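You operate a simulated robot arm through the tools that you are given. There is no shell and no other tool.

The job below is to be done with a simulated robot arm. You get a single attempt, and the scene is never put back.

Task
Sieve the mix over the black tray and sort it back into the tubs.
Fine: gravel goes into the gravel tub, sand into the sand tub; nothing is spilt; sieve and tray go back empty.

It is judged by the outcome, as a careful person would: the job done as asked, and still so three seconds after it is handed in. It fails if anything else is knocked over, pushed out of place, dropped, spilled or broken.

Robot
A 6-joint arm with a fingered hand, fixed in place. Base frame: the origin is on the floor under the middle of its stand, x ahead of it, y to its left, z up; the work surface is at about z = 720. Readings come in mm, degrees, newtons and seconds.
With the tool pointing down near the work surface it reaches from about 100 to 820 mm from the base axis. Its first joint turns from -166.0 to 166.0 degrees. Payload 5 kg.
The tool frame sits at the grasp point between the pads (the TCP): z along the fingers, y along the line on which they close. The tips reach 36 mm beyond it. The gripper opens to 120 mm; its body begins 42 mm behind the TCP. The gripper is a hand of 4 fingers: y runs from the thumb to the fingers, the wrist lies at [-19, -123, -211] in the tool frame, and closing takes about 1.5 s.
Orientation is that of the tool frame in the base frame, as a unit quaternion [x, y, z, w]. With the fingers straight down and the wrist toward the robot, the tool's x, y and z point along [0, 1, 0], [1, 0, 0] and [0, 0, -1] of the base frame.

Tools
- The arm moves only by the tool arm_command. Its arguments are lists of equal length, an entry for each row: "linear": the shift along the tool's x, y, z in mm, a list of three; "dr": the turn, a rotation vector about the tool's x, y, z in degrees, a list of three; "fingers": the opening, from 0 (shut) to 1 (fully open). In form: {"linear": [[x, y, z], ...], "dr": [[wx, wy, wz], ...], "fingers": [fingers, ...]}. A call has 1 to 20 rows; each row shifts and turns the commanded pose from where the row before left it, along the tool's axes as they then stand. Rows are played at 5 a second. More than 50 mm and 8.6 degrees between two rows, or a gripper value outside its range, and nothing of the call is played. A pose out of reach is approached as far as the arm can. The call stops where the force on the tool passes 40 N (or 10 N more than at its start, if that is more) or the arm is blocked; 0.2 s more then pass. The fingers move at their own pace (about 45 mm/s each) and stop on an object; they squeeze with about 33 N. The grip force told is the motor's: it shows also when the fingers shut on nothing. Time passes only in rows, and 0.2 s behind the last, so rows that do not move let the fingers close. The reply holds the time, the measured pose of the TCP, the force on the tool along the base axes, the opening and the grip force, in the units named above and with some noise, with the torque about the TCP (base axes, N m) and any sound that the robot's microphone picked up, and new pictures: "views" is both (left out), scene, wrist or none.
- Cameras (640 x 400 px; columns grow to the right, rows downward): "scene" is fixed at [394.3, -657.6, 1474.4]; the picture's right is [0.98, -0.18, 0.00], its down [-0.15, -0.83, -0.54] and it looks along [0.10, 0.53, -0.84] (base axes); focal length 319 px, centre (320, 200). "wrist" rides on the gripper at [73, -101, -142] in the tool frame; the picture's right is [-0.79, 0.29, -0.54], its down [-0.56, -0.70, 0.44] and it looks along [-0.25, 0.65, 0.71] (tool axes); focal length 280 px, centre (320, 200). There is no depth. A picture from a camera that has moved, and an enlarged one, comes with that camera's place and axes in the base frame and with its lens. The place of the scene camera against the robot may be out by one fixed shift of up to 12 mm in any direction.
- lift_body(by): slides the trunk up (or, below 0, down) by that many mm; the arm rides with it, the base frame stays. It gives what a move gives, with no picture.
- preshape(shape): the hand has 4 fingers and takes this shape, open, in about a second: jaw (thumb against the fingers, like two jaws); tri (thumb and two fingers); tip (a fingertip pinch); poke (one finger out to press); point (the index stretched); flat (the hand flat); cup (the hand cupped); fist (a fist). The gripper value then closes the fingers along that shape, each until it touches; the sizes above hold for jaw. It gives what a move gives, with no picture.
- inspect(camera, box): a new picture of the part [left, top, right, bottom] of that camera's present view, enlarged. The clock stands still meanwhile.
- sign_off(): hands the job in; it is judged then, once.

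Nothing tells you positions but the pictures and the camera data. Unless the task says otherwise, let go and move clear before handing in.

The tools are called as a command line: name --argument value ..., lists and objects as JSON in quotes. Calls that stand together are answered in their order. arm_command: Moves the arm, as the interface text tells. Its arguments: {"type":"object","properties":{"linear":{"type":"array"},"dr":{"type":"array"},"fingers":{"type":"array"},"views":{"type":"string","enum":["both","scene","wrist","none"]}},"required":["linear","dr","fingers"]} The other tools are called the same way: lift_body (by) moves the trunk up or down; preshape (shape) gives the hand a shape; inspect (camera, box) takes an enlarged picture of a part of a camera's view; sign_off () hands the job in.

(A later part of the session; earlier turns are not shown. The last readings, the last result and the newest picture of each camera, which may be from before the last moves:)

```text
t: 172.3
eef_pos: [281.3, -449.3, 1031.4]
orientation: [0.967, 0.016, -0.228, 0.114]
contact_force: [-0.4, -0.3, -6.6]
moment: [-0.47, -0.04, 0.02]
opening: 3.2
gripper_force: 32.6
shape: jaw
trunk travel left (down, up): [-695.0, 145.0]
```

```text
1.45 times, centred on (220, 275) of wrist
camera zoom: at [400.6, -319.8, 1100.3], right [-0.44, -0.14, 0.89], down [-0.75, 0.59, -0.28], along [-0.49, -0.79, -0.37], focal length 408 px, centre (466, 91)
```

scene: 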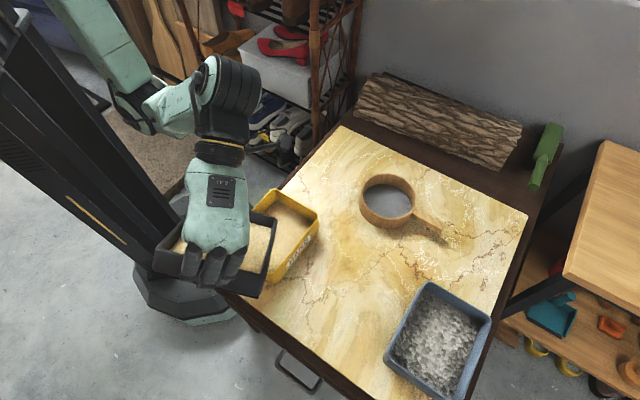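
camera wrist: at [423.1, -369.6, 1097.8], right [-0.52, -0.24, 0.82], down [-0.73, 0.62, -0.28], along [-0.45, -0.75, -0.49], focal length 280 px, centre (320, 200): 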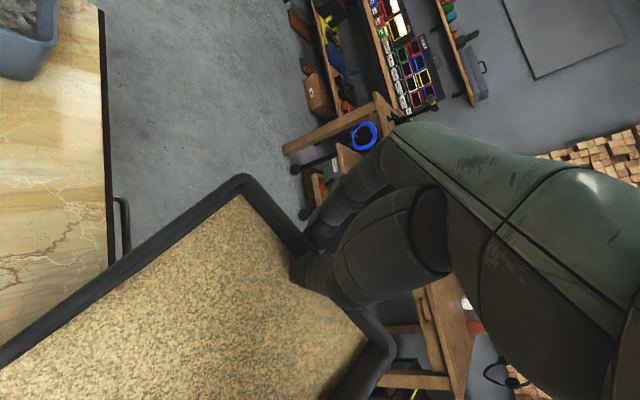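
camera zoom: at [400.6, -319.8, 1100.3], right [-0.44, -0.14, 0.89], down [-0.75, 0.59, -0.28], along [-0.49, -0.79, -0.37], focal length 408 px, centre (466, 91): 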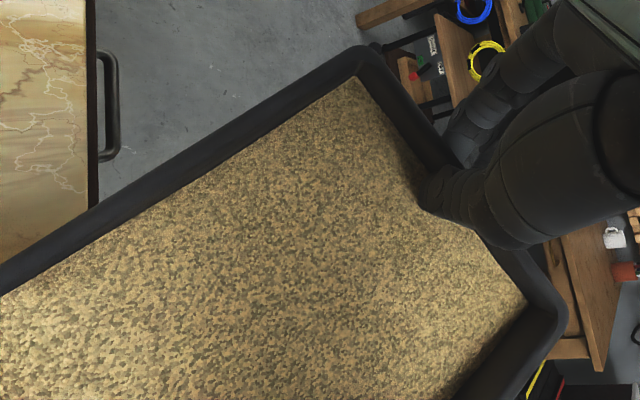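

The corner drifted only about 15 mm and is still clearly the lowest point. I'll continue tipping 12° more while correcting that drift.

arm_command --linear '[[-1.24, -4.5, -7.3], [-1.24, -4.5, -7.3], [-1.24, -4.5, -7.3], [-1.24, -4.5, -7.3], [-1.24, -4.5, -7.3], [-1.24, -4.5, -7.3], [0, 0, 0]]' --dr '[[-1.415, -1.354, 0.411], [-1.415, -1.354, 0.411], [-1.415, -1.354, 0.411], [-1.415, -1.354, 0.411], [-1.415, -1.354, 0.411], [-1.415, -1.354, 0.411], [0, 0, 0]]' --fingers '[0, 0, 0, 0, 0, 0, 0]' --views "scene"

inspect --camera "scene" --box '[180, 160, 380, 370]'

inspect --camera "wrist" --box '[0, 150, 440, 400]'

```text
t: 173.9
eef_pos: [294.9, -411.7, 1060.4]
orientation: [0.937, 0.004, -0.293, 0.191]
contact_force: [0.5, -0.1, -6.0]
moment: [-0.36, -0.08, 0.02]
opening: 3.1
gripper_force: 32.6
shape: jaw
trunk travel left (down, up): [-695.0, 145.0]
```

scene: 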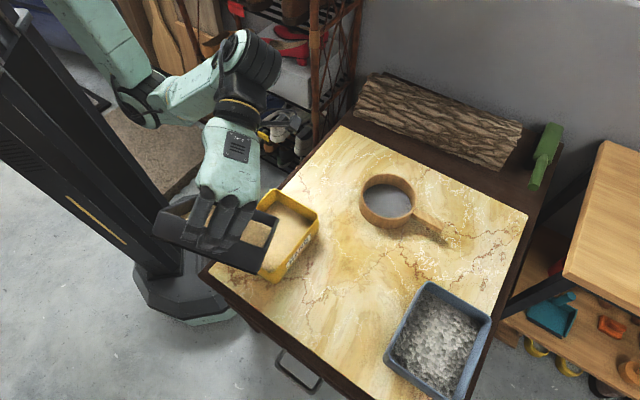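

```text
1.90 times, centred on (280, 265) of scene
camera zoom: at [394.3, -657.6, 1474.4], right [0.98, -0.18, 0.0], down [-0.15, -0.83, -0.54], along [0.1, 0.53, -0.84], focal length 608 px, centre (396, 76)
```

zoom: 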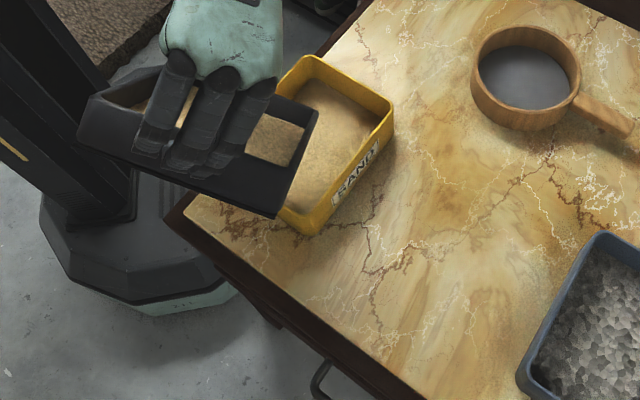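

```text
1.45 times, centred on (220, 275) of wrist
camera zoom: at [420.3, -273.7, 1094.1], right [-0.32, 0.01, 0.95], down [-0.79, 0.55, -0.27], along [-0.52, -0.84, -0.17], focal length 408 px, centre (466, 91)
```

zoom: 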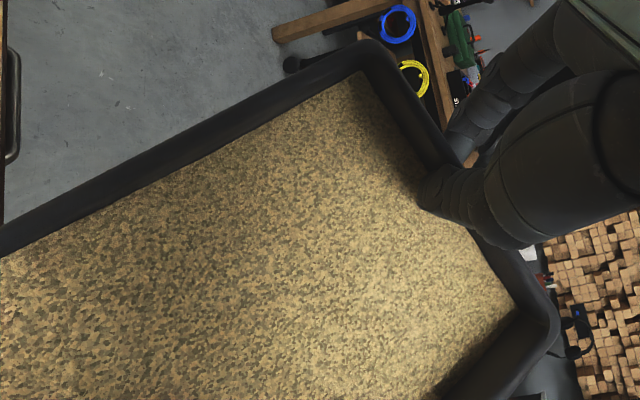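

Still holding all its sand at about 50°. I'll go another 12° with a small correction.

arm_command --linear '[[-1.64, -3.87, -6.57], [-1.64, -3.87, -6.57], [-1.64, -3.87, -6.57], [-1.64, -3.87, -6.57], [-1.64, -3.87, -6.57], [-1.64, -3.87, -6.57], [0, 0, 0]]' --dr '[[-1.415, -1.354, 0.411], [-1.415, -1.354, 0.411], [-1.415, -1.354, 0.411], [-1.415, -1.354, 0.411], [-1.415, -1.354, 0.411], [-1.415, -1.354, 0.411], [0, 0, 0]]' --fingers '[0, 0, 0, 0, 0, 0, 0]' --views "scene"

inspect --camera "scene" --box '[180, 160, 380, 370]'

inspect --camera "wrist" --box '[0, 150, 440, 400]'

```text
t: 175.5
eef_pos: [305.8, -372.4, 1084.8]
orientation: [0.897, -0.007, -0.353, 0.265]
contact_force: [0.2, 0.0, -5.5]
moment: [-0.23, -0.17, -0.04]
opening: 3.0
gripper_force: 33.1
shape: jaw
trunk travel left (down, up): [-695.0, 145.0]
```

scene: 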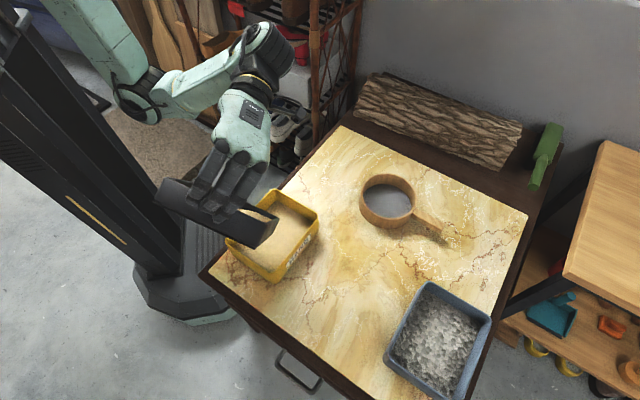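

```text
1.90 times, centred on (280, 265) of scene
camera zoom: at [394.3, -657.6, 1474.4], right [0.98, -0.18, 0.0], down [-0.15, -0.83, -0.54], along [0.1, 0.53, -0.84], focal length 608 px, centre (396, 76)
```

zoom: 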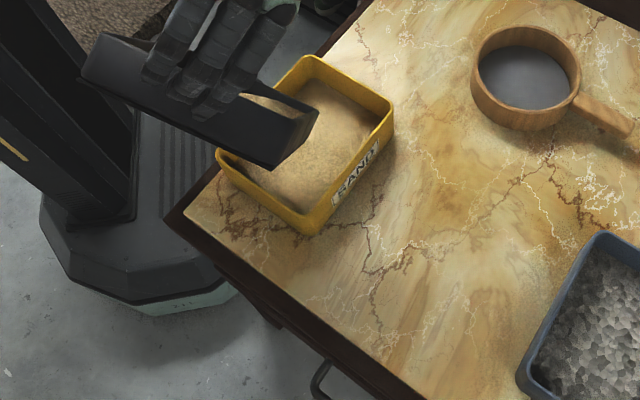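

```text
1.45 times, centred on (220, 275) of wrist
camera zoom: at [434.2, -233.5, 1077.7], right [-0.2, 0.17, 0.97], down [-0.82, 0.5, -0.25], along [-0.53, -0.85, 0.04], focal length 408 px, centre (466, 91)
```

zoom: 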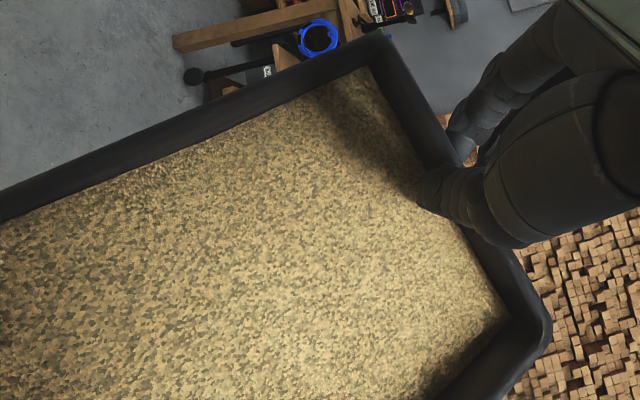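

The tray itself is now tilted about 53° with that corner lowest, and the sand is still in it. Another 12° with the drift correction.

arm_command --linear '[[-1.51, -4.29, -6.51], [-1.51, -4.29, -6.51], [-1.51, -4.29, -6.51], [-1.51, -4.29, -6.51], [-1.51, -4.29, -6.51], [-1.51, -4.29, -6.51], [0, 0, 0]]' --dr '[[-1.415, -1.354, 0.411], [-1.415, -1.354, 0.411], [-1.415, -1.354, 0.411], [-1.415, -1.354, 0.411], [-1.415, -1.354, 0.411], [-1.415, -1.354, 0.411], [0, 0, 0]]' --fingers '[0, 0, 0, 0, 0, 0, 0]' --views "scene"

inspect --camera "scene" --box '[180, 130, 380, 340]'

inspect --camera "wrist" --box '[0, 150, 440, 400]'

```text
t: 177.1
eef_pos: [320.4, -327.8, 1099.4]
orientation: [0.847, -0.019, -0.409, 0.338]
contact_force: [1.0, 0.6, -5.2]
moment: [-0.15, -0.18, 0.01]
opening: 2.8
gripper_force: 32.7
shape: jaw
trunk travel left (down, up): [-695.0, 145.0]
```

scene: 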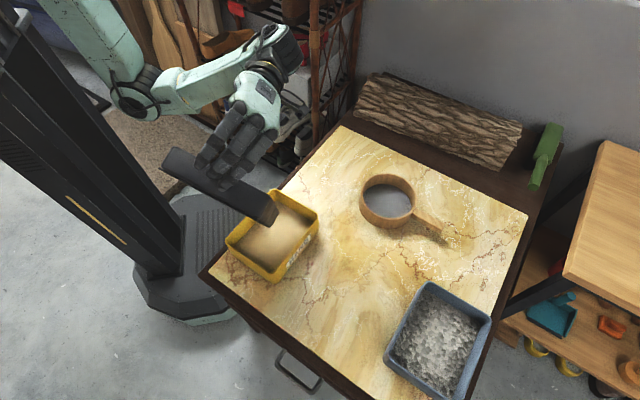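

```text
1.90 times, centred on (280, 235) of scene
camera zoom: at [394.3, -657.6, 1474.4], right [0.98, -0.18, 0.0], down [-0.15, -0.83, -0.54], along [0.1, 0.53, -0.84], focal length 608 px, centre (396, 133)
```

zoom: 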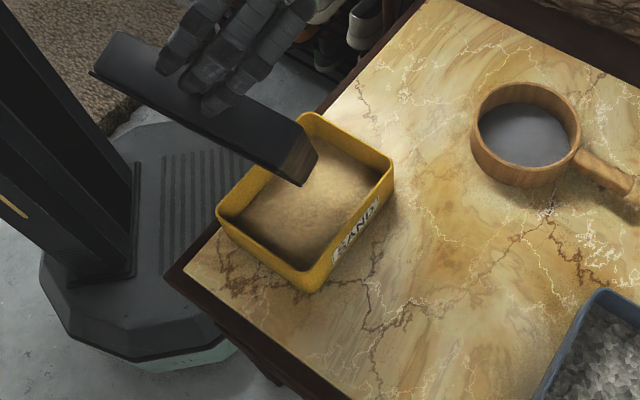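

```text
1.45 times, centred on (220, 275) of wrist
camera zoom: at [445.2, -194.1, 1052.1], right [-0.07, 0.32, 0.94], down [-0.86, 0.47, -0.22], along [-0.51, -0.82, 0.24], focal length 408 px, centre (466, 91)
```

zoom: 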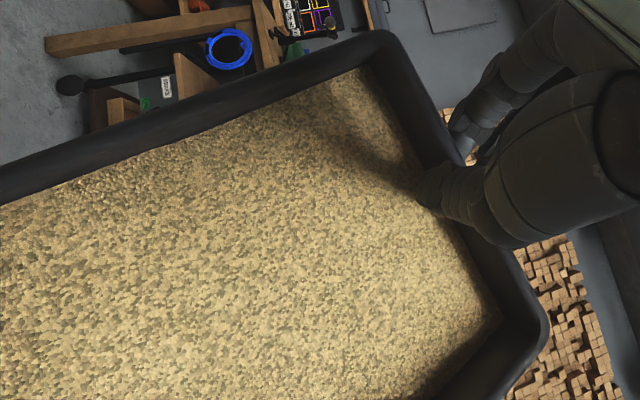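

inspect --camera "scene" --box '[200, 135, 330, 245]'

```text
3.64 times, centred on (265, 190) of scene
camera zoom: at [394.3, -657.6, 1474.4], right [0.98, -0.18, 0.0], down [-0.15, -0.83, -0.54], along [0.1, 0.53, -0.84], focal length 1160 px, centre (520, 236)
```

zoom: 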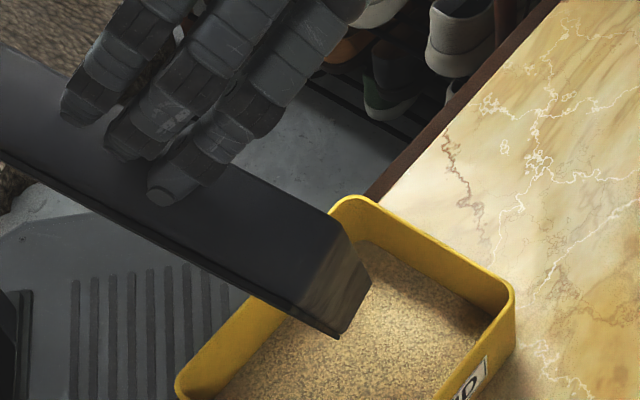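

By my geometry the low corner is within about 13 mm of the tub's centre, so I'm well placed. I'll tip another 8°, slowly.

arm_command --linear '[[0.76, -3.22, -8.0], [0.76, -3.22, -8.0], [0.76, -3.22, -8.0], [0.76, -3.22, -8.0], [0, 0, 0], [0, 0, 0]]' --dr '[[-1.415, -1.354, 0.411], [-1.415, -1.354, 0.411], [-1.415, -1.354, 0.411], [-1.415, -1.354, 0.411], [0, 0, 0], [0, 0, 0]]' --fingers '[0, 0, 0, 0, 0, 0]' --views "wrist"

inspect --camera "scene" --box '[180, 130, 340, 290]'

```text
t: 178.5
eef_pos: [342.0, -301.5, 1102.2]
orientation: [0.809, -0.027, -0.444, 0.384]
contact_force: [0.0, 0.3, -4.3]
moment: [-0.08, -0.15, 0.02]
opening: 3.2
gripper_force: 33.4
shape: jaw
trunk travel left (down, up): [-695.0, 145.0]
camera wrist: at [461.0, -174.1, 1030.1], right [0.01, 0.42, 0.91], down [-0.87, 0.44, -0.2], along [-0.49, -0.79, 0.38], focal length 280 px, centre (320, 200)
```

wrist: 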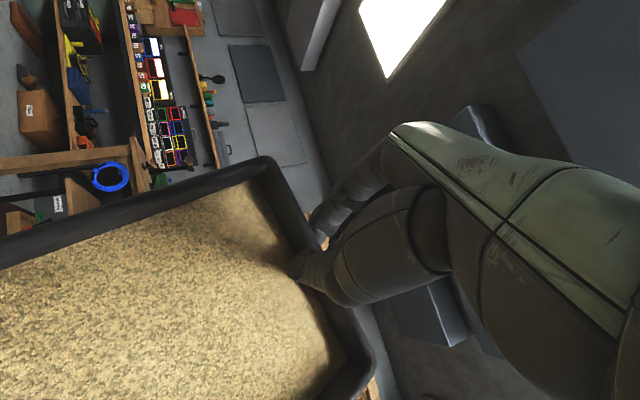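

```text
2.50 times, centred on (260, 210) of scene
camera zoom: at [394.3, -657.6, 1474.4], right [0.98, -0.18, 0.0], down [-0.15, -0.83, -0.54], along [0.1, 0.53, -0.84], focal length 798 px, centre (470, 175)
```

zoom: 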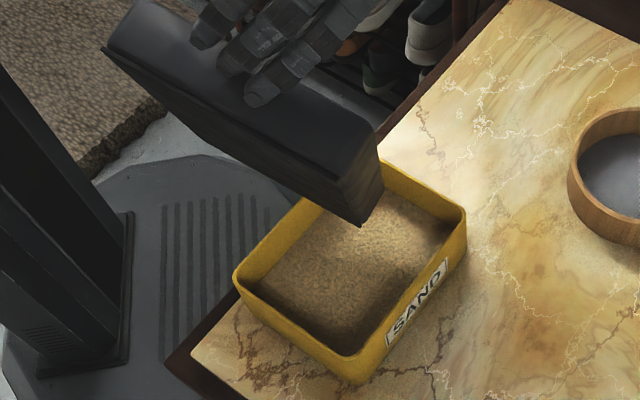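

The load has dropped to 4.3 N, so sand seems to be starting to go. I'll hold here a moment and look.

arm_command --linear '[[0, 0, 0], [0, 0, 0], [0, 0, 0], [0, 0, 0], [0, 0, 0], [0, 0, 0]]' --dr '[[0, 0, 0], [0, 0, 0], [0, 0, 0], [0, 0, 0], [0, 0, 0], [0, 0, 0]]' --fingers '[0, 0, 0, 0, 0, 0]' --views "wrist"

inspect --camera "scene" --box '[180, 130, 340, 290]'

```text
t: 179.9
eef_pos: [341.4, -302.6, 1101.8]
orientation: [0.809, -0.026, -0.444, 0.383]
contact_force: [0.0, -0.6, -4.6]
moment: [-0.08, -0.15, 0.0]
opening: 2.9
gripper_force: 33.2
shape: jaw
trunk travel left (down, up): [-695.0, 145.0]
camera wrist: at [460.9, -174.2, 1030.1], right [0.01, 0.42, 0.91], down [-0.87, 0.44, -0.2], along [-0.49, -0.79, 0.38], focal length 280 px, centre (320, 200)
```

wrist: 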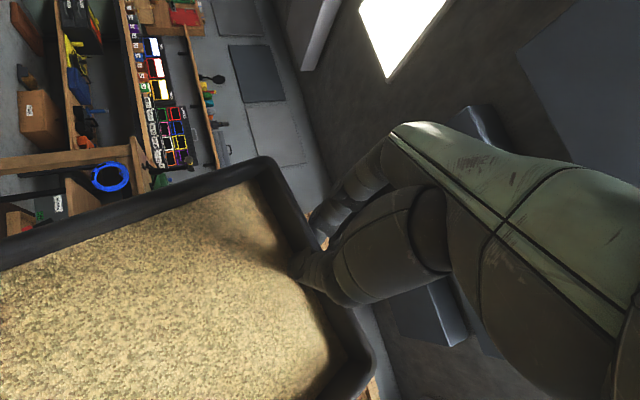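

```text
2.50 times, centred on (260, 210) of scene
camera zoom: at [394.3, -657.6, 1474.4], right [0.98, -0.18, 0.0], down [-0.15, -0.83, -0.54], along [0.1, 0.53, -0.84], focal length 798 px, centre (470, 175)
```

zoom: 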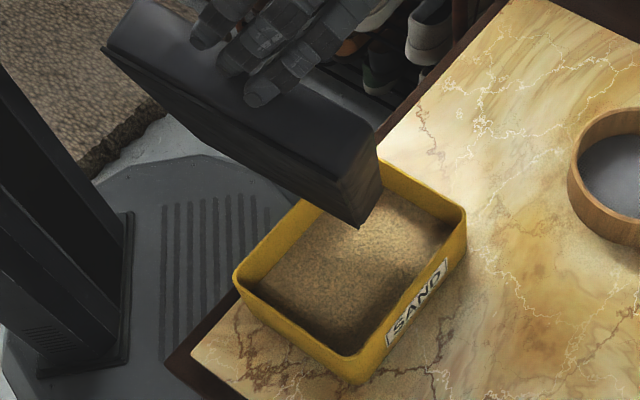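

It held at this angle, so the amount poured depends on tilt. I'll continue in small steps.

arm_command --linear '[[0.76, -3.22, -8.0], [0.76, -3.22, -8.0], [0.76, -3.22, -8.0], [0, 0, 0], [0, 0, 0], [0, 0, 0]]' --dr '[[-1.415, -1.354, 0.411], [-1.415, -1.354, 0.411], [-1.415, -1.354, 0.411], [0, 0, 0], [0, 0, 0], [0, 0, 0]]' --fingers '[0, 0, 0, 0, 0, 0]' --views "wrist"

inspect --camera "scene" --box '[180, 130, 340, 290]'

```text
t: 181.3
eef_pos: [358.0, -281.6, 1101.1]
orientation: [0.778, -0.032, -0.469, 0.418]
contact_force: [0.9, -0.4, -3.3]
moment: [-0.03, -0.19, 0.01]
opening: 2.9
gripper_force: 32.9
shape: jaw
trunk travel left (down, up): [-695.0, 145.0]
camera wrist: at [472.1, -160.2, 1010.6], right [0.07, 0.5, 0.87], down [-0.89, 0.43, -0.18], along [-0.46, -0.75, 0.47], focal length 280 px, centre (320, 200)
```

wrist: 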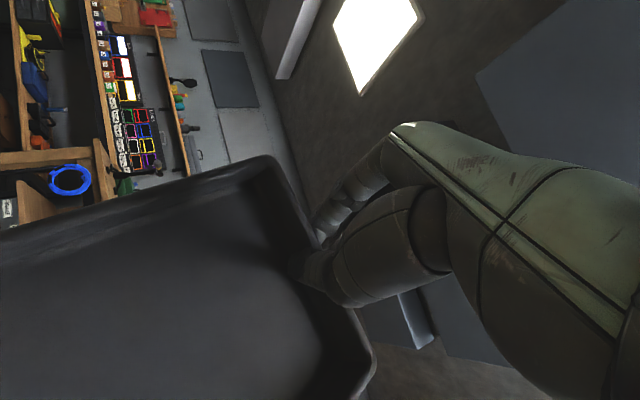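

```text
2.50 times, centred on (260, 210) of scene
camera zoom: at [394.3, -657.6, 1474.4], right [0.98, -0.18, 0.0], down [-0.15, -0.83, -0.54], along [0.1, 0.53, -0.84], focal length 798 px, centre (470, 175)
```

zoom: 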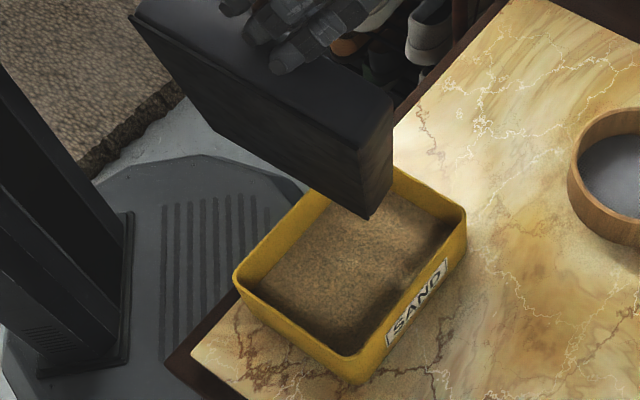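

The tray interior is bare black now, so the sand has gone into the tub. I'll check for spills and leftovers.

inspect --camera "wrist" --box '[0, 150, 440, 400]'

inspect --camera "scene" --box '[200, 170, 360, 310]'

```text
1.45 times, centred on (220, 275) of wrist
camera zoom: at [472.1, -160.2, 1010.6], right [0.07, 0.5, 0.87], down [-0.89, 0.43, -0.18], along [-0.46, -0.75, 0.47], focal length 408 px, centre (466, 91)
```

zoom: 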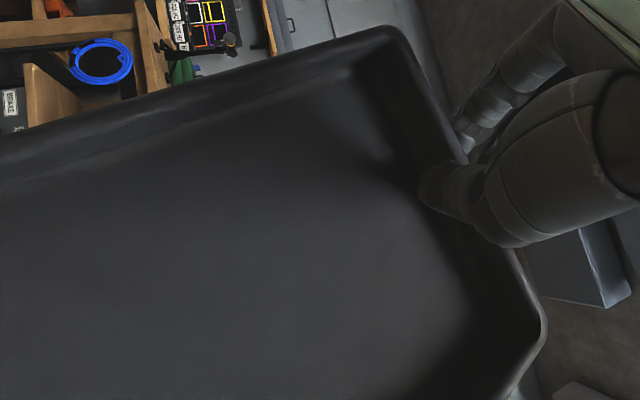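

```text
2.86 times, centred on (280, 240) of scene
camera zoom: at [394.3, -657.6, 1474.4], right [0.98, -0.18, 0.0], down [-0.15, -0.83, -0.54], along [0.1, 0.53, -0.84], focal length 912 px, centre (434, 86)
```

zoom: 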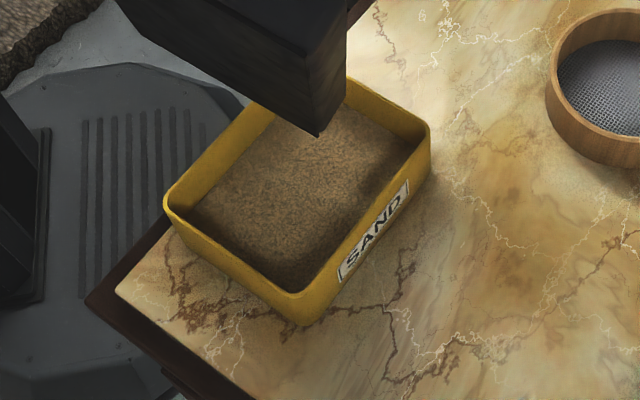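

The tray is empty and there is no sand outside the tub. I'll give it a moment, then tilt the tray back along the same path.

arm_command --linear '[[0, 0, 0], [0, 0, 0], [-0.33, 2.83, 8.17], [-0.33, 2.83, 8.17], [-0.66, 5.66, 16.35], [-0.66, 5.66, 16.35], [-0.66, 5.66, 16.35], [-0.66, 5.66, 16.35], [-0.66, 5.66, 16.35], [-0.66, 5.66, 16.35], [0, 0, 0]]' --dr '[[0, 0, 0], [0, 0, 0], [1.415, 1.354, -0.411], [1.415, 1.354, -0.411], [2.83, 2.71, -0.823], [2.83, 2.71, -0.823], [2.83, 2.71, -0.823], [2.83, 2.71, -0.823], [2.83, 2.71, -0.823], [2.83, 2.71, -0.823], [0, 0, 0]]' --fingers '[0, 0, 0, 0, 0, 0, 0, 0, 0, 0, 0]'

inspect --camera "scene" --box '[180, 130, 380, 340]'

```text
t: 183.7
eef_pos: [283.7, -375.2, 1080.5]
orientation: [0.905, -0.004, -0.343, 0.253]
contact_force: [1.0, 0.5, -4.2]
moment: [-0.24, -0.07, -0.02]
opening: 3.0
gripper_force: 33.0
shape: jaw
trunk travel left (down, up): [-695.0, 145.0]
camera wrist: at [411.5, -235.6, 1079.4], right [-0.22, 0.14, 0.97], down [-0.82, 0.51, -0.26], along [-0.53, -0.85, 0.0], focal length 280 px, centre (320, 200)
```

scene: 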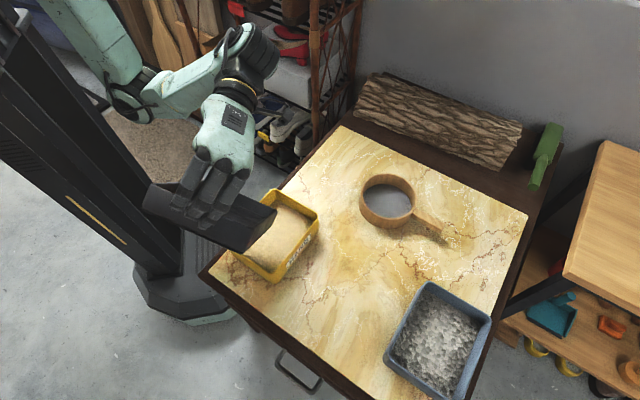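
wrist: 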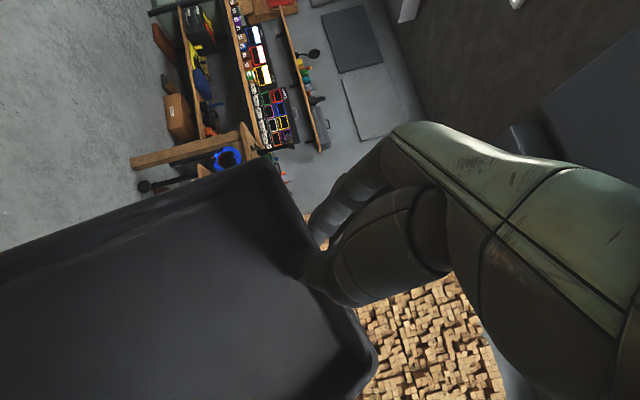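

```text
1.90 times, centred on (280, 235) of scene
camera zoom: at [394.3, -657.6, 1474.4], right [0.98, -0.18, 0.0], down [-0.15, -0.83, -0.54], along [0.1, 0.53, -0.84], focal length 608 px, centre (396, 133)
```

zoom: 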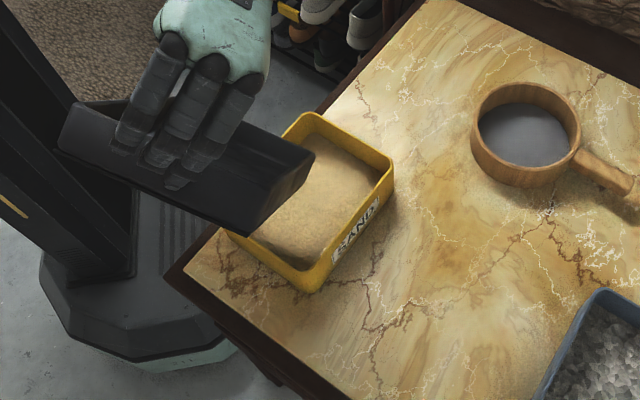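

Fine so far. I'll continue levelling while moving the tray away from the sand tub and slightly up.

arm_command --linear '[[3.24, 10.2, 12.7], [3.24, 10.2, 12.7], [3.24, 10.2, 12.7], [3.24, 10.2, 12.7], [3.24, 10.2, 12.7], [3.24, 10.2, 12.7], [3.24, 10.2, 12.7], [0, 0, 0]]' --dr '[[2.83, 2.71, -0.823], [2.83, 2.71, -0.823], [2.83, 2.71, -0.823], [2.83, 2.71, -0.823], [2.83, 2.71, -0.823], [2.83, 2.71, -0.823], [2.83, 2.71, -0.823], [0, 0, 0]]' --fingers '[0, 0, 0, 0, 0, 0, 0, 0]'

inspect --camera "scene" --box '[160, 150, 380, 370]'

```text
t: 185.5
eef_pos: [265.1, -474.3, 1023.3]
orientation: [0.977, 0.023, -0.196, 0.075]
contact_force: [-1.1, 0.6, -4.8]
moment: [-0.41, 0.05, 0.01]
opening: 3.0
gripper_force: 33.1
shape: jaw
trunk travel left (down, up): [-695.0, 145.0]
camera wrist: at [378.2, -350.8, 1111.9], right [-0.5, -0.21, 0.84], down [-0.74, 0.61, -0.28], along [-0.45, -0.76, -0.46], focal length 280 px, centre (320, 200)
```

scene: 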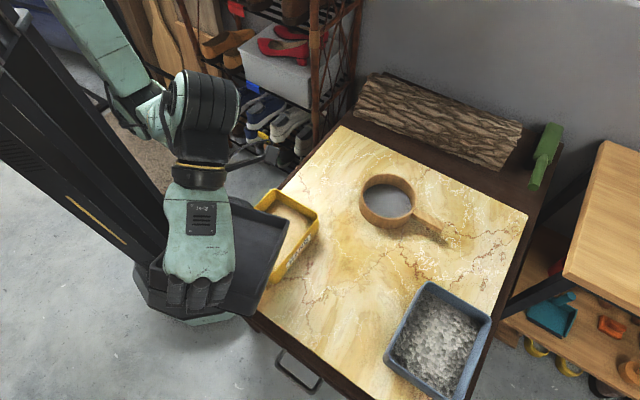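
wrist: 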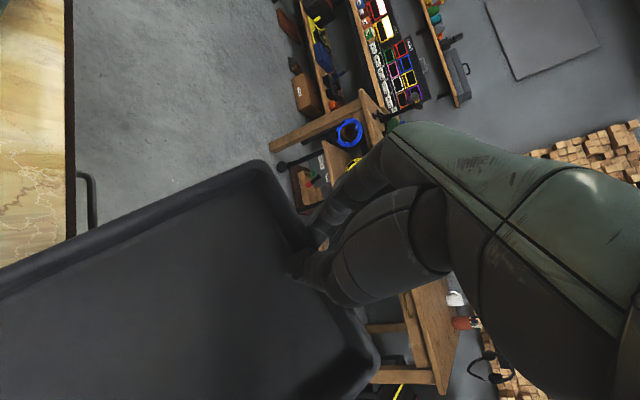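

```text
1.82 times, centred on (270, 260) of scene
camera zoom: at [394.3, -657.6, 1474.4], right [0.98, -0.18, 0.0], down [-0.15, -0.83, -0.54], along [0.1, 0.53, -0.84], focal length 580 px, centre (411, 91)
```

zoom: 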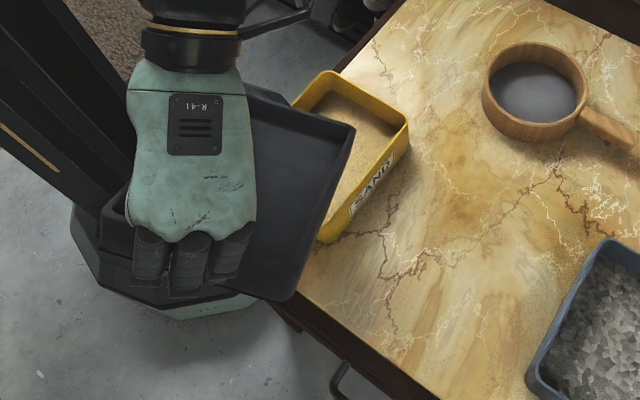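

arm_command --linear '[[5.34, 10.26, 13.4], [5.34, 10.26, 13.4], [5.34, 10.26, 13.4], [5.34, 10.26, 13.4], [5.34, 10.26, 13.4], [5.34, 10.26, 13.4], [5.34, 10.26, 13.4], [5.34, 10.26, 13.4], [0, 0, 0]]' --dr '[[3.0, 2.88, -0.875], [3.0, 2.88, -0.875], [3.0, 2.88, -0.875], [3.0, 2.88, -0.875], [3.0, 2.88, -0.875], [3.0, 2.88, -0.875], [3.0, 2.88, -0.875], [3.0, 2.88, -0.875], [0, 0, 0]]' --fingers '[0, 0, 0, 0, 0, 0, 0, 0, 0]'

inspect --camera "scene" --box '[160, 150, 380, 370]'

```text
t: 187.5
eef_pos: [286.5, -547.6, 907.7]
orientation: [0.988, 0.056, -0.002, -0.146]
contact_force: [-0.5, 0.5, -4.5]
moment: [-0.56, 0.1, 0.02]
opening: 3.7
gripper_force: 33.0
shape: jaw
trunk travel left (down, up): [-695.0, 145.0]
camera wrist: at [351.3, -484.8, 1074.3], right [-0.74, -0.52, 0.43], down [-0.64, 0.73, -0.23], along [-0.19, -0.44, -0.88], focal length 280 px, centre (320, 200)
```

scene: 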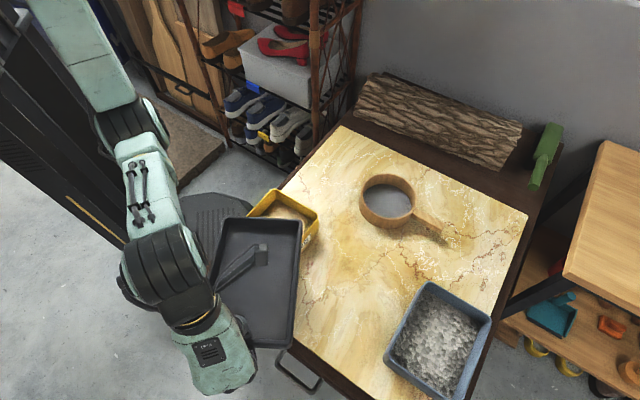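
wrist: 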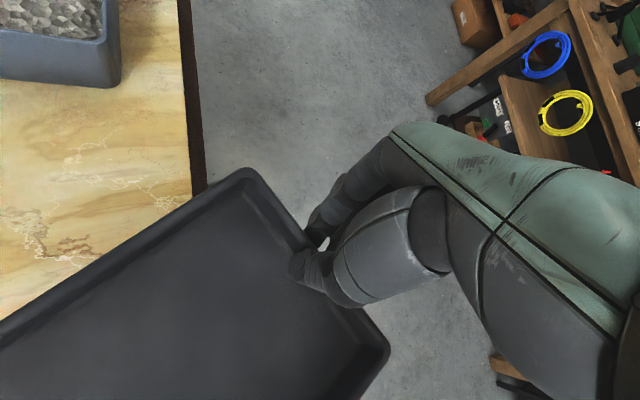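

```text
1.82 times, centred on (270, 260) of scene
camera zoom: at [394.3, -657.6, 1474.4], right [0.98, -0.18, 0.0], down [-0.15, -0.83, -0.54], along [0.1, 0.53, -0.84], focal length 580 px, centre (411, 91)
```

zoom: 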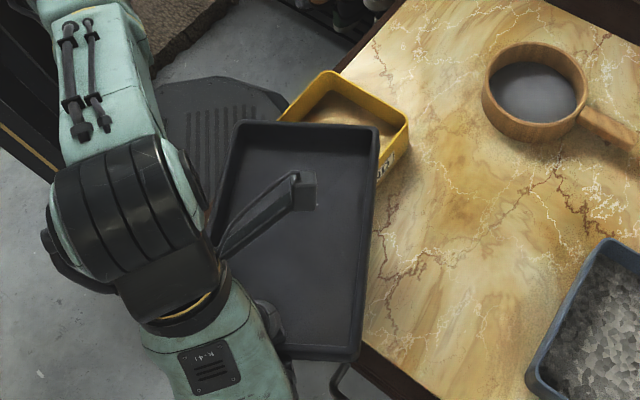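

The tray is empty, level and held at its wall's middle; it has swivelled about 19° in the hand. I'll carry it back and turn it to its original orientation.

arm_command --linear '[[4.3, -0.4, 0.12], [8.6, -0.9, 0.27], [8.59, -0.98, 0.3], [8.59, -1.1, 0.33], [8.4, -1.9, 0.57], [8.36, -2.11, 0.64], [8.36, -2.11, 0.64], [8.3, -2.3, 0.7], [8.0, -3.0, 0.91], [7.97, -3.21, 0.97], [7.97, -3.21, 0.97], [7.9, -3.4, 1.03], [7.5, -4.1, 1.24], [7.43, -4.24, 1.28], [7.43, -4.24, 1.28], [7.3, -4.4, 1.33], [3.7, -2.2, 0.66], [0, 0, 0]]' --dr '[[0, 0.29, 0.96], [-0.02, 0.577, 1.917], [-0.02, 0.577, 1.917], [-0.02, 0.577, 1.917], [-0.02, 0.577, 1.917], [-0.02, 0.577, 1.917], [-0.02, 0.577, 1.917], [-0.02, 0.577, 1.917], [-0.02, 0.577, 1.917], [-0.02, 0.577, 1.917], [-0.02, 0.577, 1.917], [-0.02, 0.577, 1.917], [-0.02, 0.577, 1.917], [-0.02, 0.577, 1.917], [-0.02, 0.577, 1.917], [-0.02, 0.577, 1.917], [0, 0.29, 0.96], [0, 0, 0]]' --fingers '[0, 0, 0, 0, 0, 0, 0, 0, 0, 0, 0, 0, 0, 0, 0, 0, 0, 0]'

inspect --camera "scene" --box '[220, 170, 440, 370]'

```text
t: 191.3
eef_pos: [424.2, -522.6, 909.3]
orientation: [0.964, -0.22, 0.038, -0.142]
contact_force: [-0.5, 0.1, -4.2]
moment: [-0.46, 0.36, -0.03]
opening: 4.1
gripper_force: 33.1
shape: jaw
trunk travel left (down, up): [-695.0, 145.0]
camera wrist: at [512.9, -503.8, 1076.0], right [-0.9, -0.05, 0.43], down [-0.16, 0.96, -0.23], along [-0.4, -0.27, -0.88], focal length 280 px, centre (320, 200)
```

scene: 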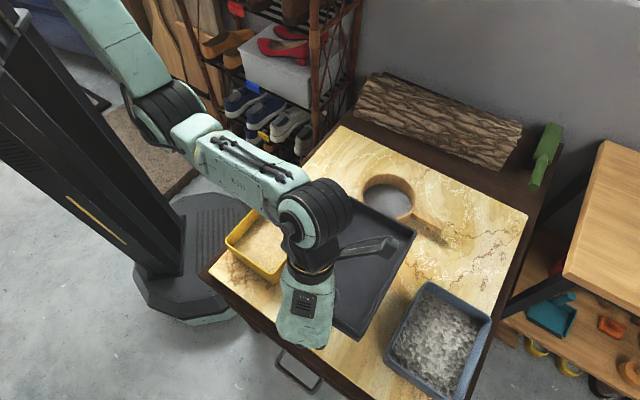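
wrist: 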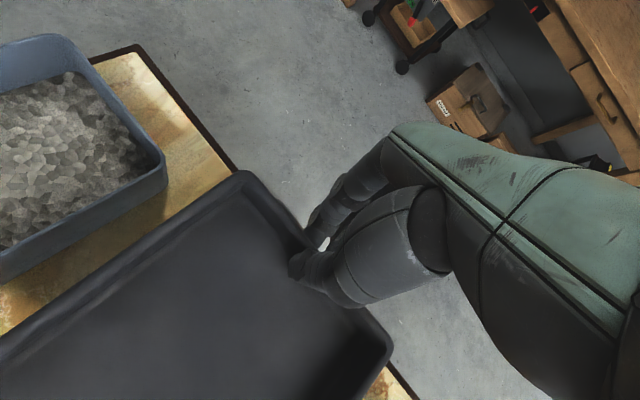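

```text
2.00 times, centred on (330, 270) of scene
camera zoom: at [394.3, -657.6, 1474.4], right [0.98, -0.18, 0.0], down [-0.15, -0.83, -0.54], along [0.1, 0.53, -0.84], focal length 638 px, centre (300, 60)
```

zoom: 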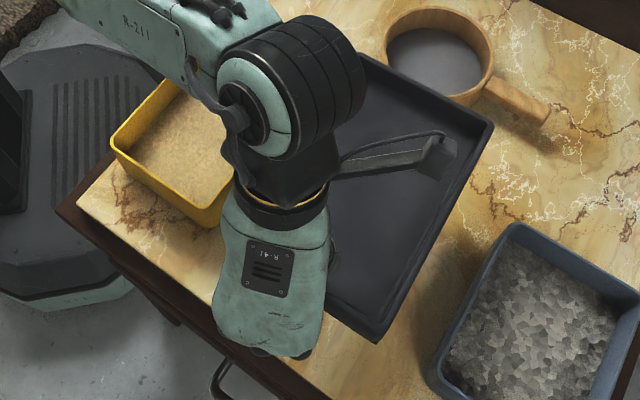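

The tray's orientation and position are now within a couple of millimetres of the original. I'll bring it down with the trunk first.

lift_body --by -85

arm_command --linear '[[1, 0.7, 2], [1, 0.7, 2], [0, 0, 3], [0, 0, 3], [0, 0, 0]]' --dr '[[-1, 0.2, 0.7], [-1, 0.2, 0.7], [-1, 0, 0], [-1, 0, 0], [0, 0, 0]]' --fingers '[0, 0, 0, 0, 0]' --views "scene"

inspect --camera "scene" --box '[220, 170, 440, 370]'

```text
t: 192.5
eef_pos: [424.3, -522.3, 824.5]
orientation: [0.965, -0.219, 0.037, -0.142]
contact_force: [0.5, 0.5, -4.0]
moment: [-0.39, 0.36, 0.03]
opening: 3.8
gripper_force: 33.4
shape: jaw
trunk travel left (down, up): [-610.0, 230.0]
```

```text
t: 193.7
eef_pos: [426.8, -521.8, 814.4]
orientation: [0.966, -0.234, 0.031, -0.108]
contact_force: [0.7, 0.0, -3.3]
moment: [-0.39, 0.37, 0.01]
opening: 3.6
gripper_force: 33.1
shape: jaw
trunk travel left (down, up): [-610.0, 230.0]
```

scene: 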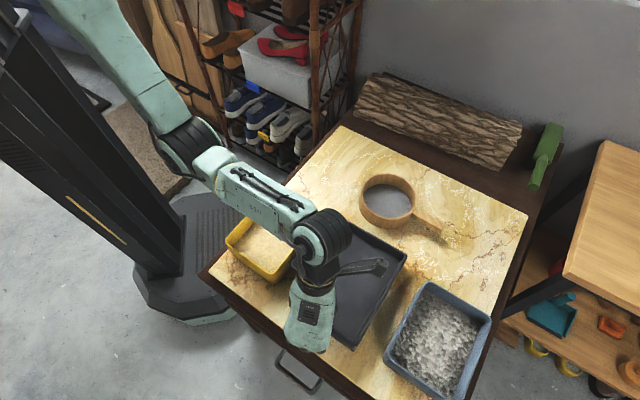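

```text
2.00 times, centred on (330, 270) of scene
camera zoom: at [394.3, -657.6, 1474.4], right [0.98, -0.18, 0.0], down [-0.15, -0.83, -0.54], along [0.1, 0.53, -0.84], focal length 638 px, centre (300, 60)
```

zoom: 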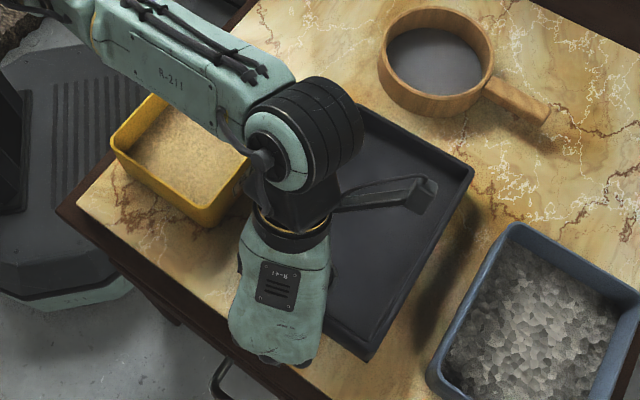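

I'll fine-tune the yaw and position by a few millimetres while lowering slowly.

arm_command --linear '[[-1.9, -0.7, 4.3], [-1.9, -0.7, 4.3], [-1.9, -0.7, 4.3], [0, 0.9, 3.9], [0, 0.9, 3.9], [0, 0.7, 3], [0, 0, 0]]' --dr '[[0, 0.19, 0.81], [0, 0.19, 0.81], [0, 0.19, 0.81], [0, 0, 0], [0, 0, 0], [0, 0, 0], [0, 0, 0]]' --fingers '[0, 0, 0, 0, 0, 0, 0]' --views "wrist"

inspect --camera "scene" --box '[220, 170, 440, 370]'

```text
t: 195.3
eef_pos: [423.2, -513.9, 791.4]
orientation: [0.96, -0.255, 0.034, -0.107]
contact_force: [-0.4, -0.2, -4.0]
moment: [-0.15, 0.21, -0.02]
opening: 3.6
gripper_force: 33.0
shape: jaw
trunk travel left (down, up): [-610.0, 230.0]
camera wrist: at [519.3, -492.5, 953.5], right [-0.89, 0.04, 0.46], down [-0.1, 0.95, -0.28], along [-0.45, -0.29, -0.84], focal length 280 px, centre (320, 200)
```

wrist: 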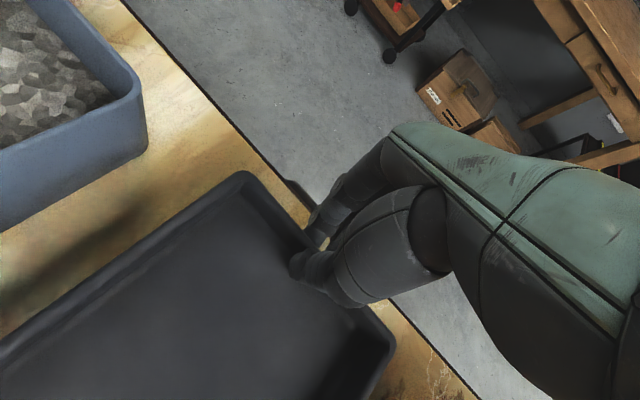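

```text
2.00 times, centred on (330, 270) of scene
camera zoom: at [394.3, -657.6, 1474.4], right [0.98, -0.18, 0.0], down [-0.15, -0.83, -0.54], along [0.1, 0.53, -0.84], focal length 638 px, centre (300, 60)
```

zoom: 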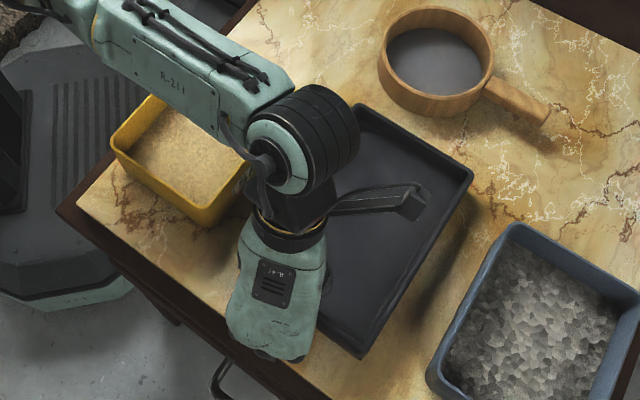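

inspect --camera "scene" --box '[335, 205, 415, 275]'

inspect --camera "scene" --box '[280, 280, 410, 370]'

```text
5.71 times, centred on (375, 240) of scene
camera zoom: at [394.3, -657.6, 1474.4], right [0.98, -0.18, 0.0], down [-0.15, -0.83, -0.54], along [0.1, 0.53, -0.84], focal length 1824 px, centre (6, -29)
```

zoom: 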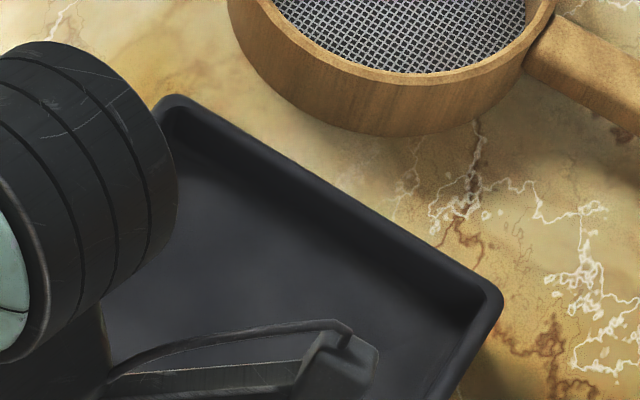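

```text
4.44 times, centred on (345, 325) of scene
camera zoom: at [394.3, -657.6, 1474.4], right [0.98, -0.18, 0.0], down [-0.15, -0.83, -0.54], along [0.1, 0.53, -0.84], focal length 1418 px, centre (209, -356)
```

zoom: 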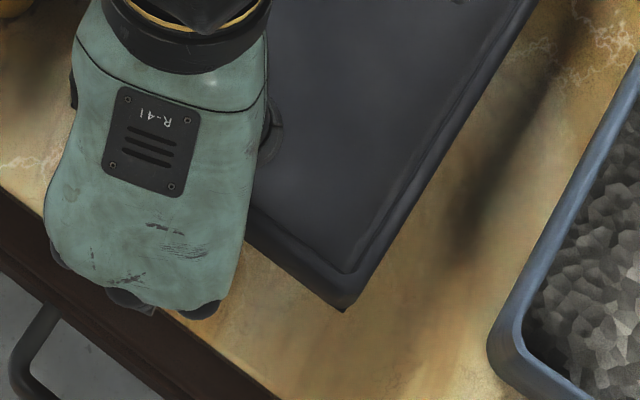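

The yaw is right but the tray sits about 14 mm too far along its length. I'll draw it back that much, then finish lowering.

arm_command --linear '[[-0.75, 3.37, -0.78], [-0.75, 3.37, -0.78], [-0.75, 3.37, -0.78], [-0.75, 3.37, -0.78], [0, 0.67, 2.92], [0, 0.67, 2.92], [0, 0.45, 1.95], [0, 0, 0]]' --dr '[[0, 0, 0], [0, 0, 0], [0, 0, 0], [0, 0, 0], [0, 0, 0], [0, 0, 0], [0, 0, 0], [0, 0, 0]]' --fingers '[0, 0, 0, 0, 0, 0, 0, 0]' --views "none"

inspect --camera "scene" --box '[280, 215, 410, 360]'

```text
t: 197.1
eef_pos: [415.1, -526.7, 783.5]
orientation: [0.961, -0.253, 0.034, -0.107]
contact_force: [-0.5, 0.0, -2.3]
moment: [-0.13, 0.16, -0.05]
opening: 3.6
gripper_force: 33.2
shape: jaw
trunk travel left (down, up): [-610.0, 230.0]
```

```text
2.76 times, centred on (345, 288) of scene
camera zoom: at [394.3, -657.6, 1474.4], right [0.98, -0.18, 0.0], down [-0.15, -0.83, -0.54], along [0.1, 0.53, -0.84], focal length 880 px, centre (251, -41)
```

zoom: 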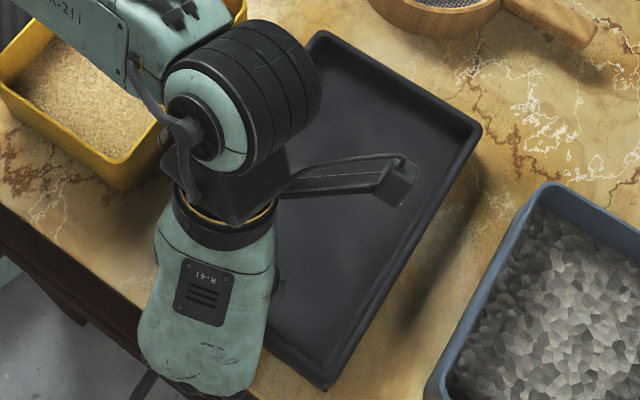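

Now it's within a few millimetres of the original outline. A last small correction while lowering the near end to the table.

arm_command --linear '[[1.15, -0.81, 3.27], [1.15, -0.81, 3.27], [0, 0.34, 1.46], [0, 0.34, 1.46], [0, 0, 0]]' --dr '[[0, 0, 0], [0, 0, 0], [0, 0, 0], [0, 0, 0], [0, 0, 0]]' --fingers '[0, 0, 0, 0, 0]' --views "none"

inspect --camera "scene" --box '[280, 215, 410, 360]'

```text
t: 198.3
eef_pos: [416.7, -525.0, 774.9]
orientation: [0.961, -0.254, 0.033, -0.107]
contact_force: [-0.1, -0.4, -1.0]
moment: [-0.11, 0.16, -0.02]
opening: 3.3
gripper_force: 32.8
shape: jaw
trunk travel left (down, up): [-610.0, 230.0]
```

```text
2.76 times, centred on (345, 288) of scene
camera zoom: at [394.3, -657.6, 1474.4], right [0.98, -0.18, 0.0], down [-0.15, -0.83, -0.54], along [0.1, 0.53, -0.84], focal length 880 px, centre (251, -41)
```

zoom: 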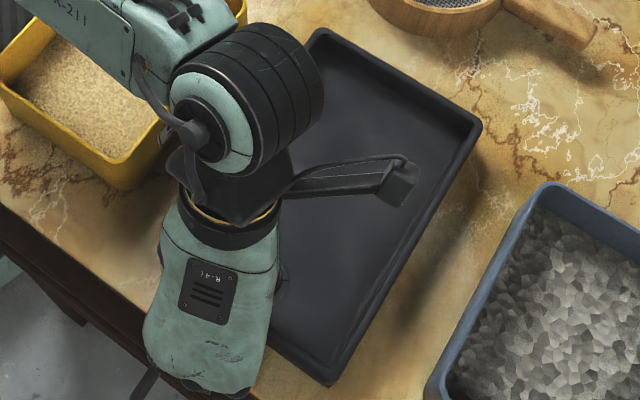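

arm_command --linear '[[1.3, -0.39, 1.64], [1.3, -0.39, 1.64], [0, 0.2, 0.9], [0, 0, 0]]' --dr '[[0, 0, 0], [0, 0, 0], [0, 0, 0], [0, 0, 0]]' --fingers '[0, 0, 0, 0]' --views "wrist"

inspect --camera "wrist" --box '[60, 150, 440, 400]'

```text
t: 199.3
eef_pos: [419.0, -524.3, 773.8]
orientation: [0.961, -0.254, 0.036, -0.105]
contact_force: [-10.4, -1.9, 20.1]
moment: [-0.16, 0.37, 0.0]
opening: 4.2
gripper_force: 33.2
shape: jaw
trunk travel left (down, up): [-610.0, 230.0]
camera wrist: at [513.6, -501.5, 936.0], right [-0.89, 0.05, 0.45], down [-0.1, 0.95, -0.29], along [-0.45, -0.3, -0.84], focal length 280 px, centre (320, 200)
```

wrist: 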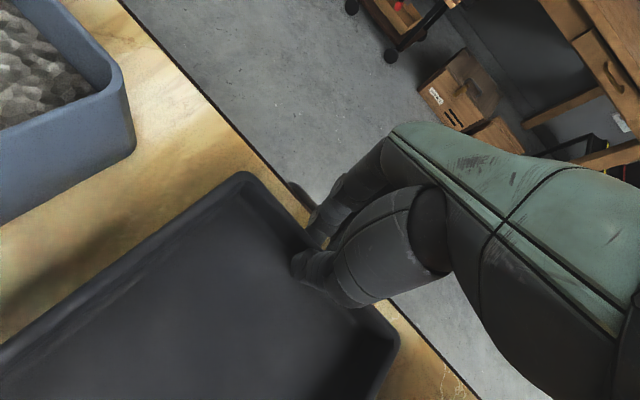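

```text
1.60 times, centred on (250, 275) of wrist
camera zoom: at [513.6, -501.5, 936.0], right [-0.89, 0.05, 0.45], down [-0.1, 0.95, -0.29], along [-0.45, -0.3, -0.84], focal length 449 px, centre (432, 80)
```

zoom: 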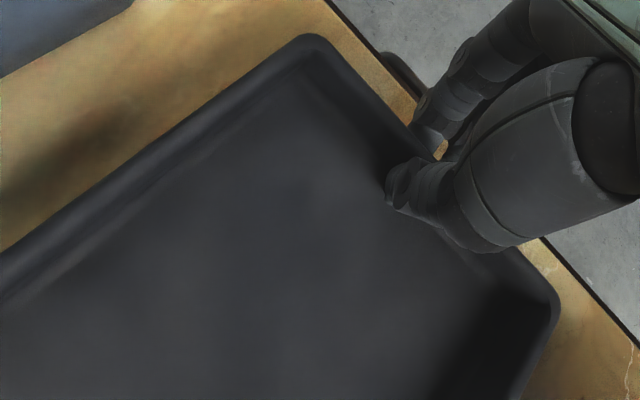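

The tray is down with light contact. I'll ease off the pressure, open the hand gently and check the tray stays put.

arm_command --linear '[[0, -0.33, -1.46], [0, 0, 0], [0, 0, 0], [0, 0, 0], [0, 0, 0], [0, 0, 0], [0, 0, 0]]' --dr '[[0, 0, 0], [0, 0, 0], [0, 0, 0], [0, 0, 0], [0, 0, 0], [0, 0, 0], [0, 0, 0]]' --fingers '[0, 0, 0.08, 0.16, 0.24, 0.32, 0.36]' --views "wrist"

inspect --camera "scene" --box '[280, 215, 410, 360]'

```text
t: 200.9
eef_pos: [421.7, -524.3, 771.3]
orientation: [0.961, -0.254, 0.033, -0.108]
contact_force: [0.2, -0.1, 0.0]
moment: [0.01, -0.01, 0.0]
opening: 42.5
gripper_force: 0.2
shape: jaw
trunk travel left (down, up): [-610.0, 230.0]
camera wrist: at [516.0, -501.7, 934.5], right [-0.89, 0.04, 0.46], down [-0.1, 0.95, -0.28], along [-0.45, -0.29, -0.84], focal length 280 px, centre (320, 200)
```

wrist: 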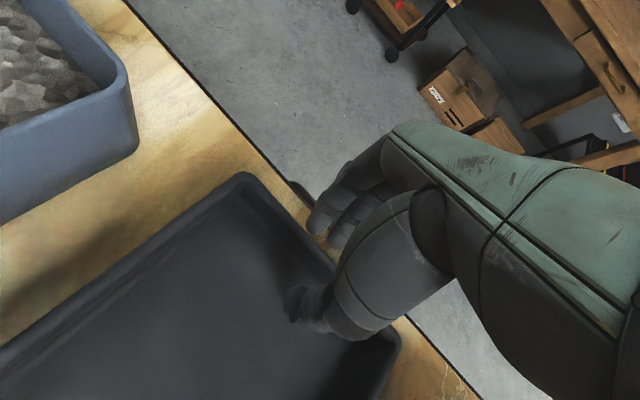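

```text
2.76 times, centred on (345, 288) of scene
camera zoom: at [394.3, -657.6, 1474.4], right [0.98, -0.18, 0.0], down [-0.15, -0.83, -0.54], along [0.1, 0.53, -0.84], focal length 880 px, centre (251, -41)
```

zoom: 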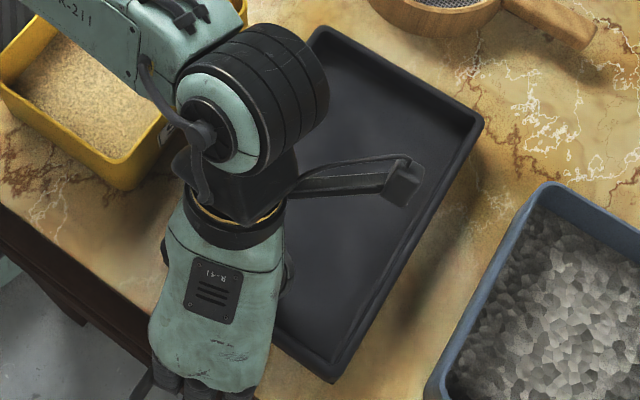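

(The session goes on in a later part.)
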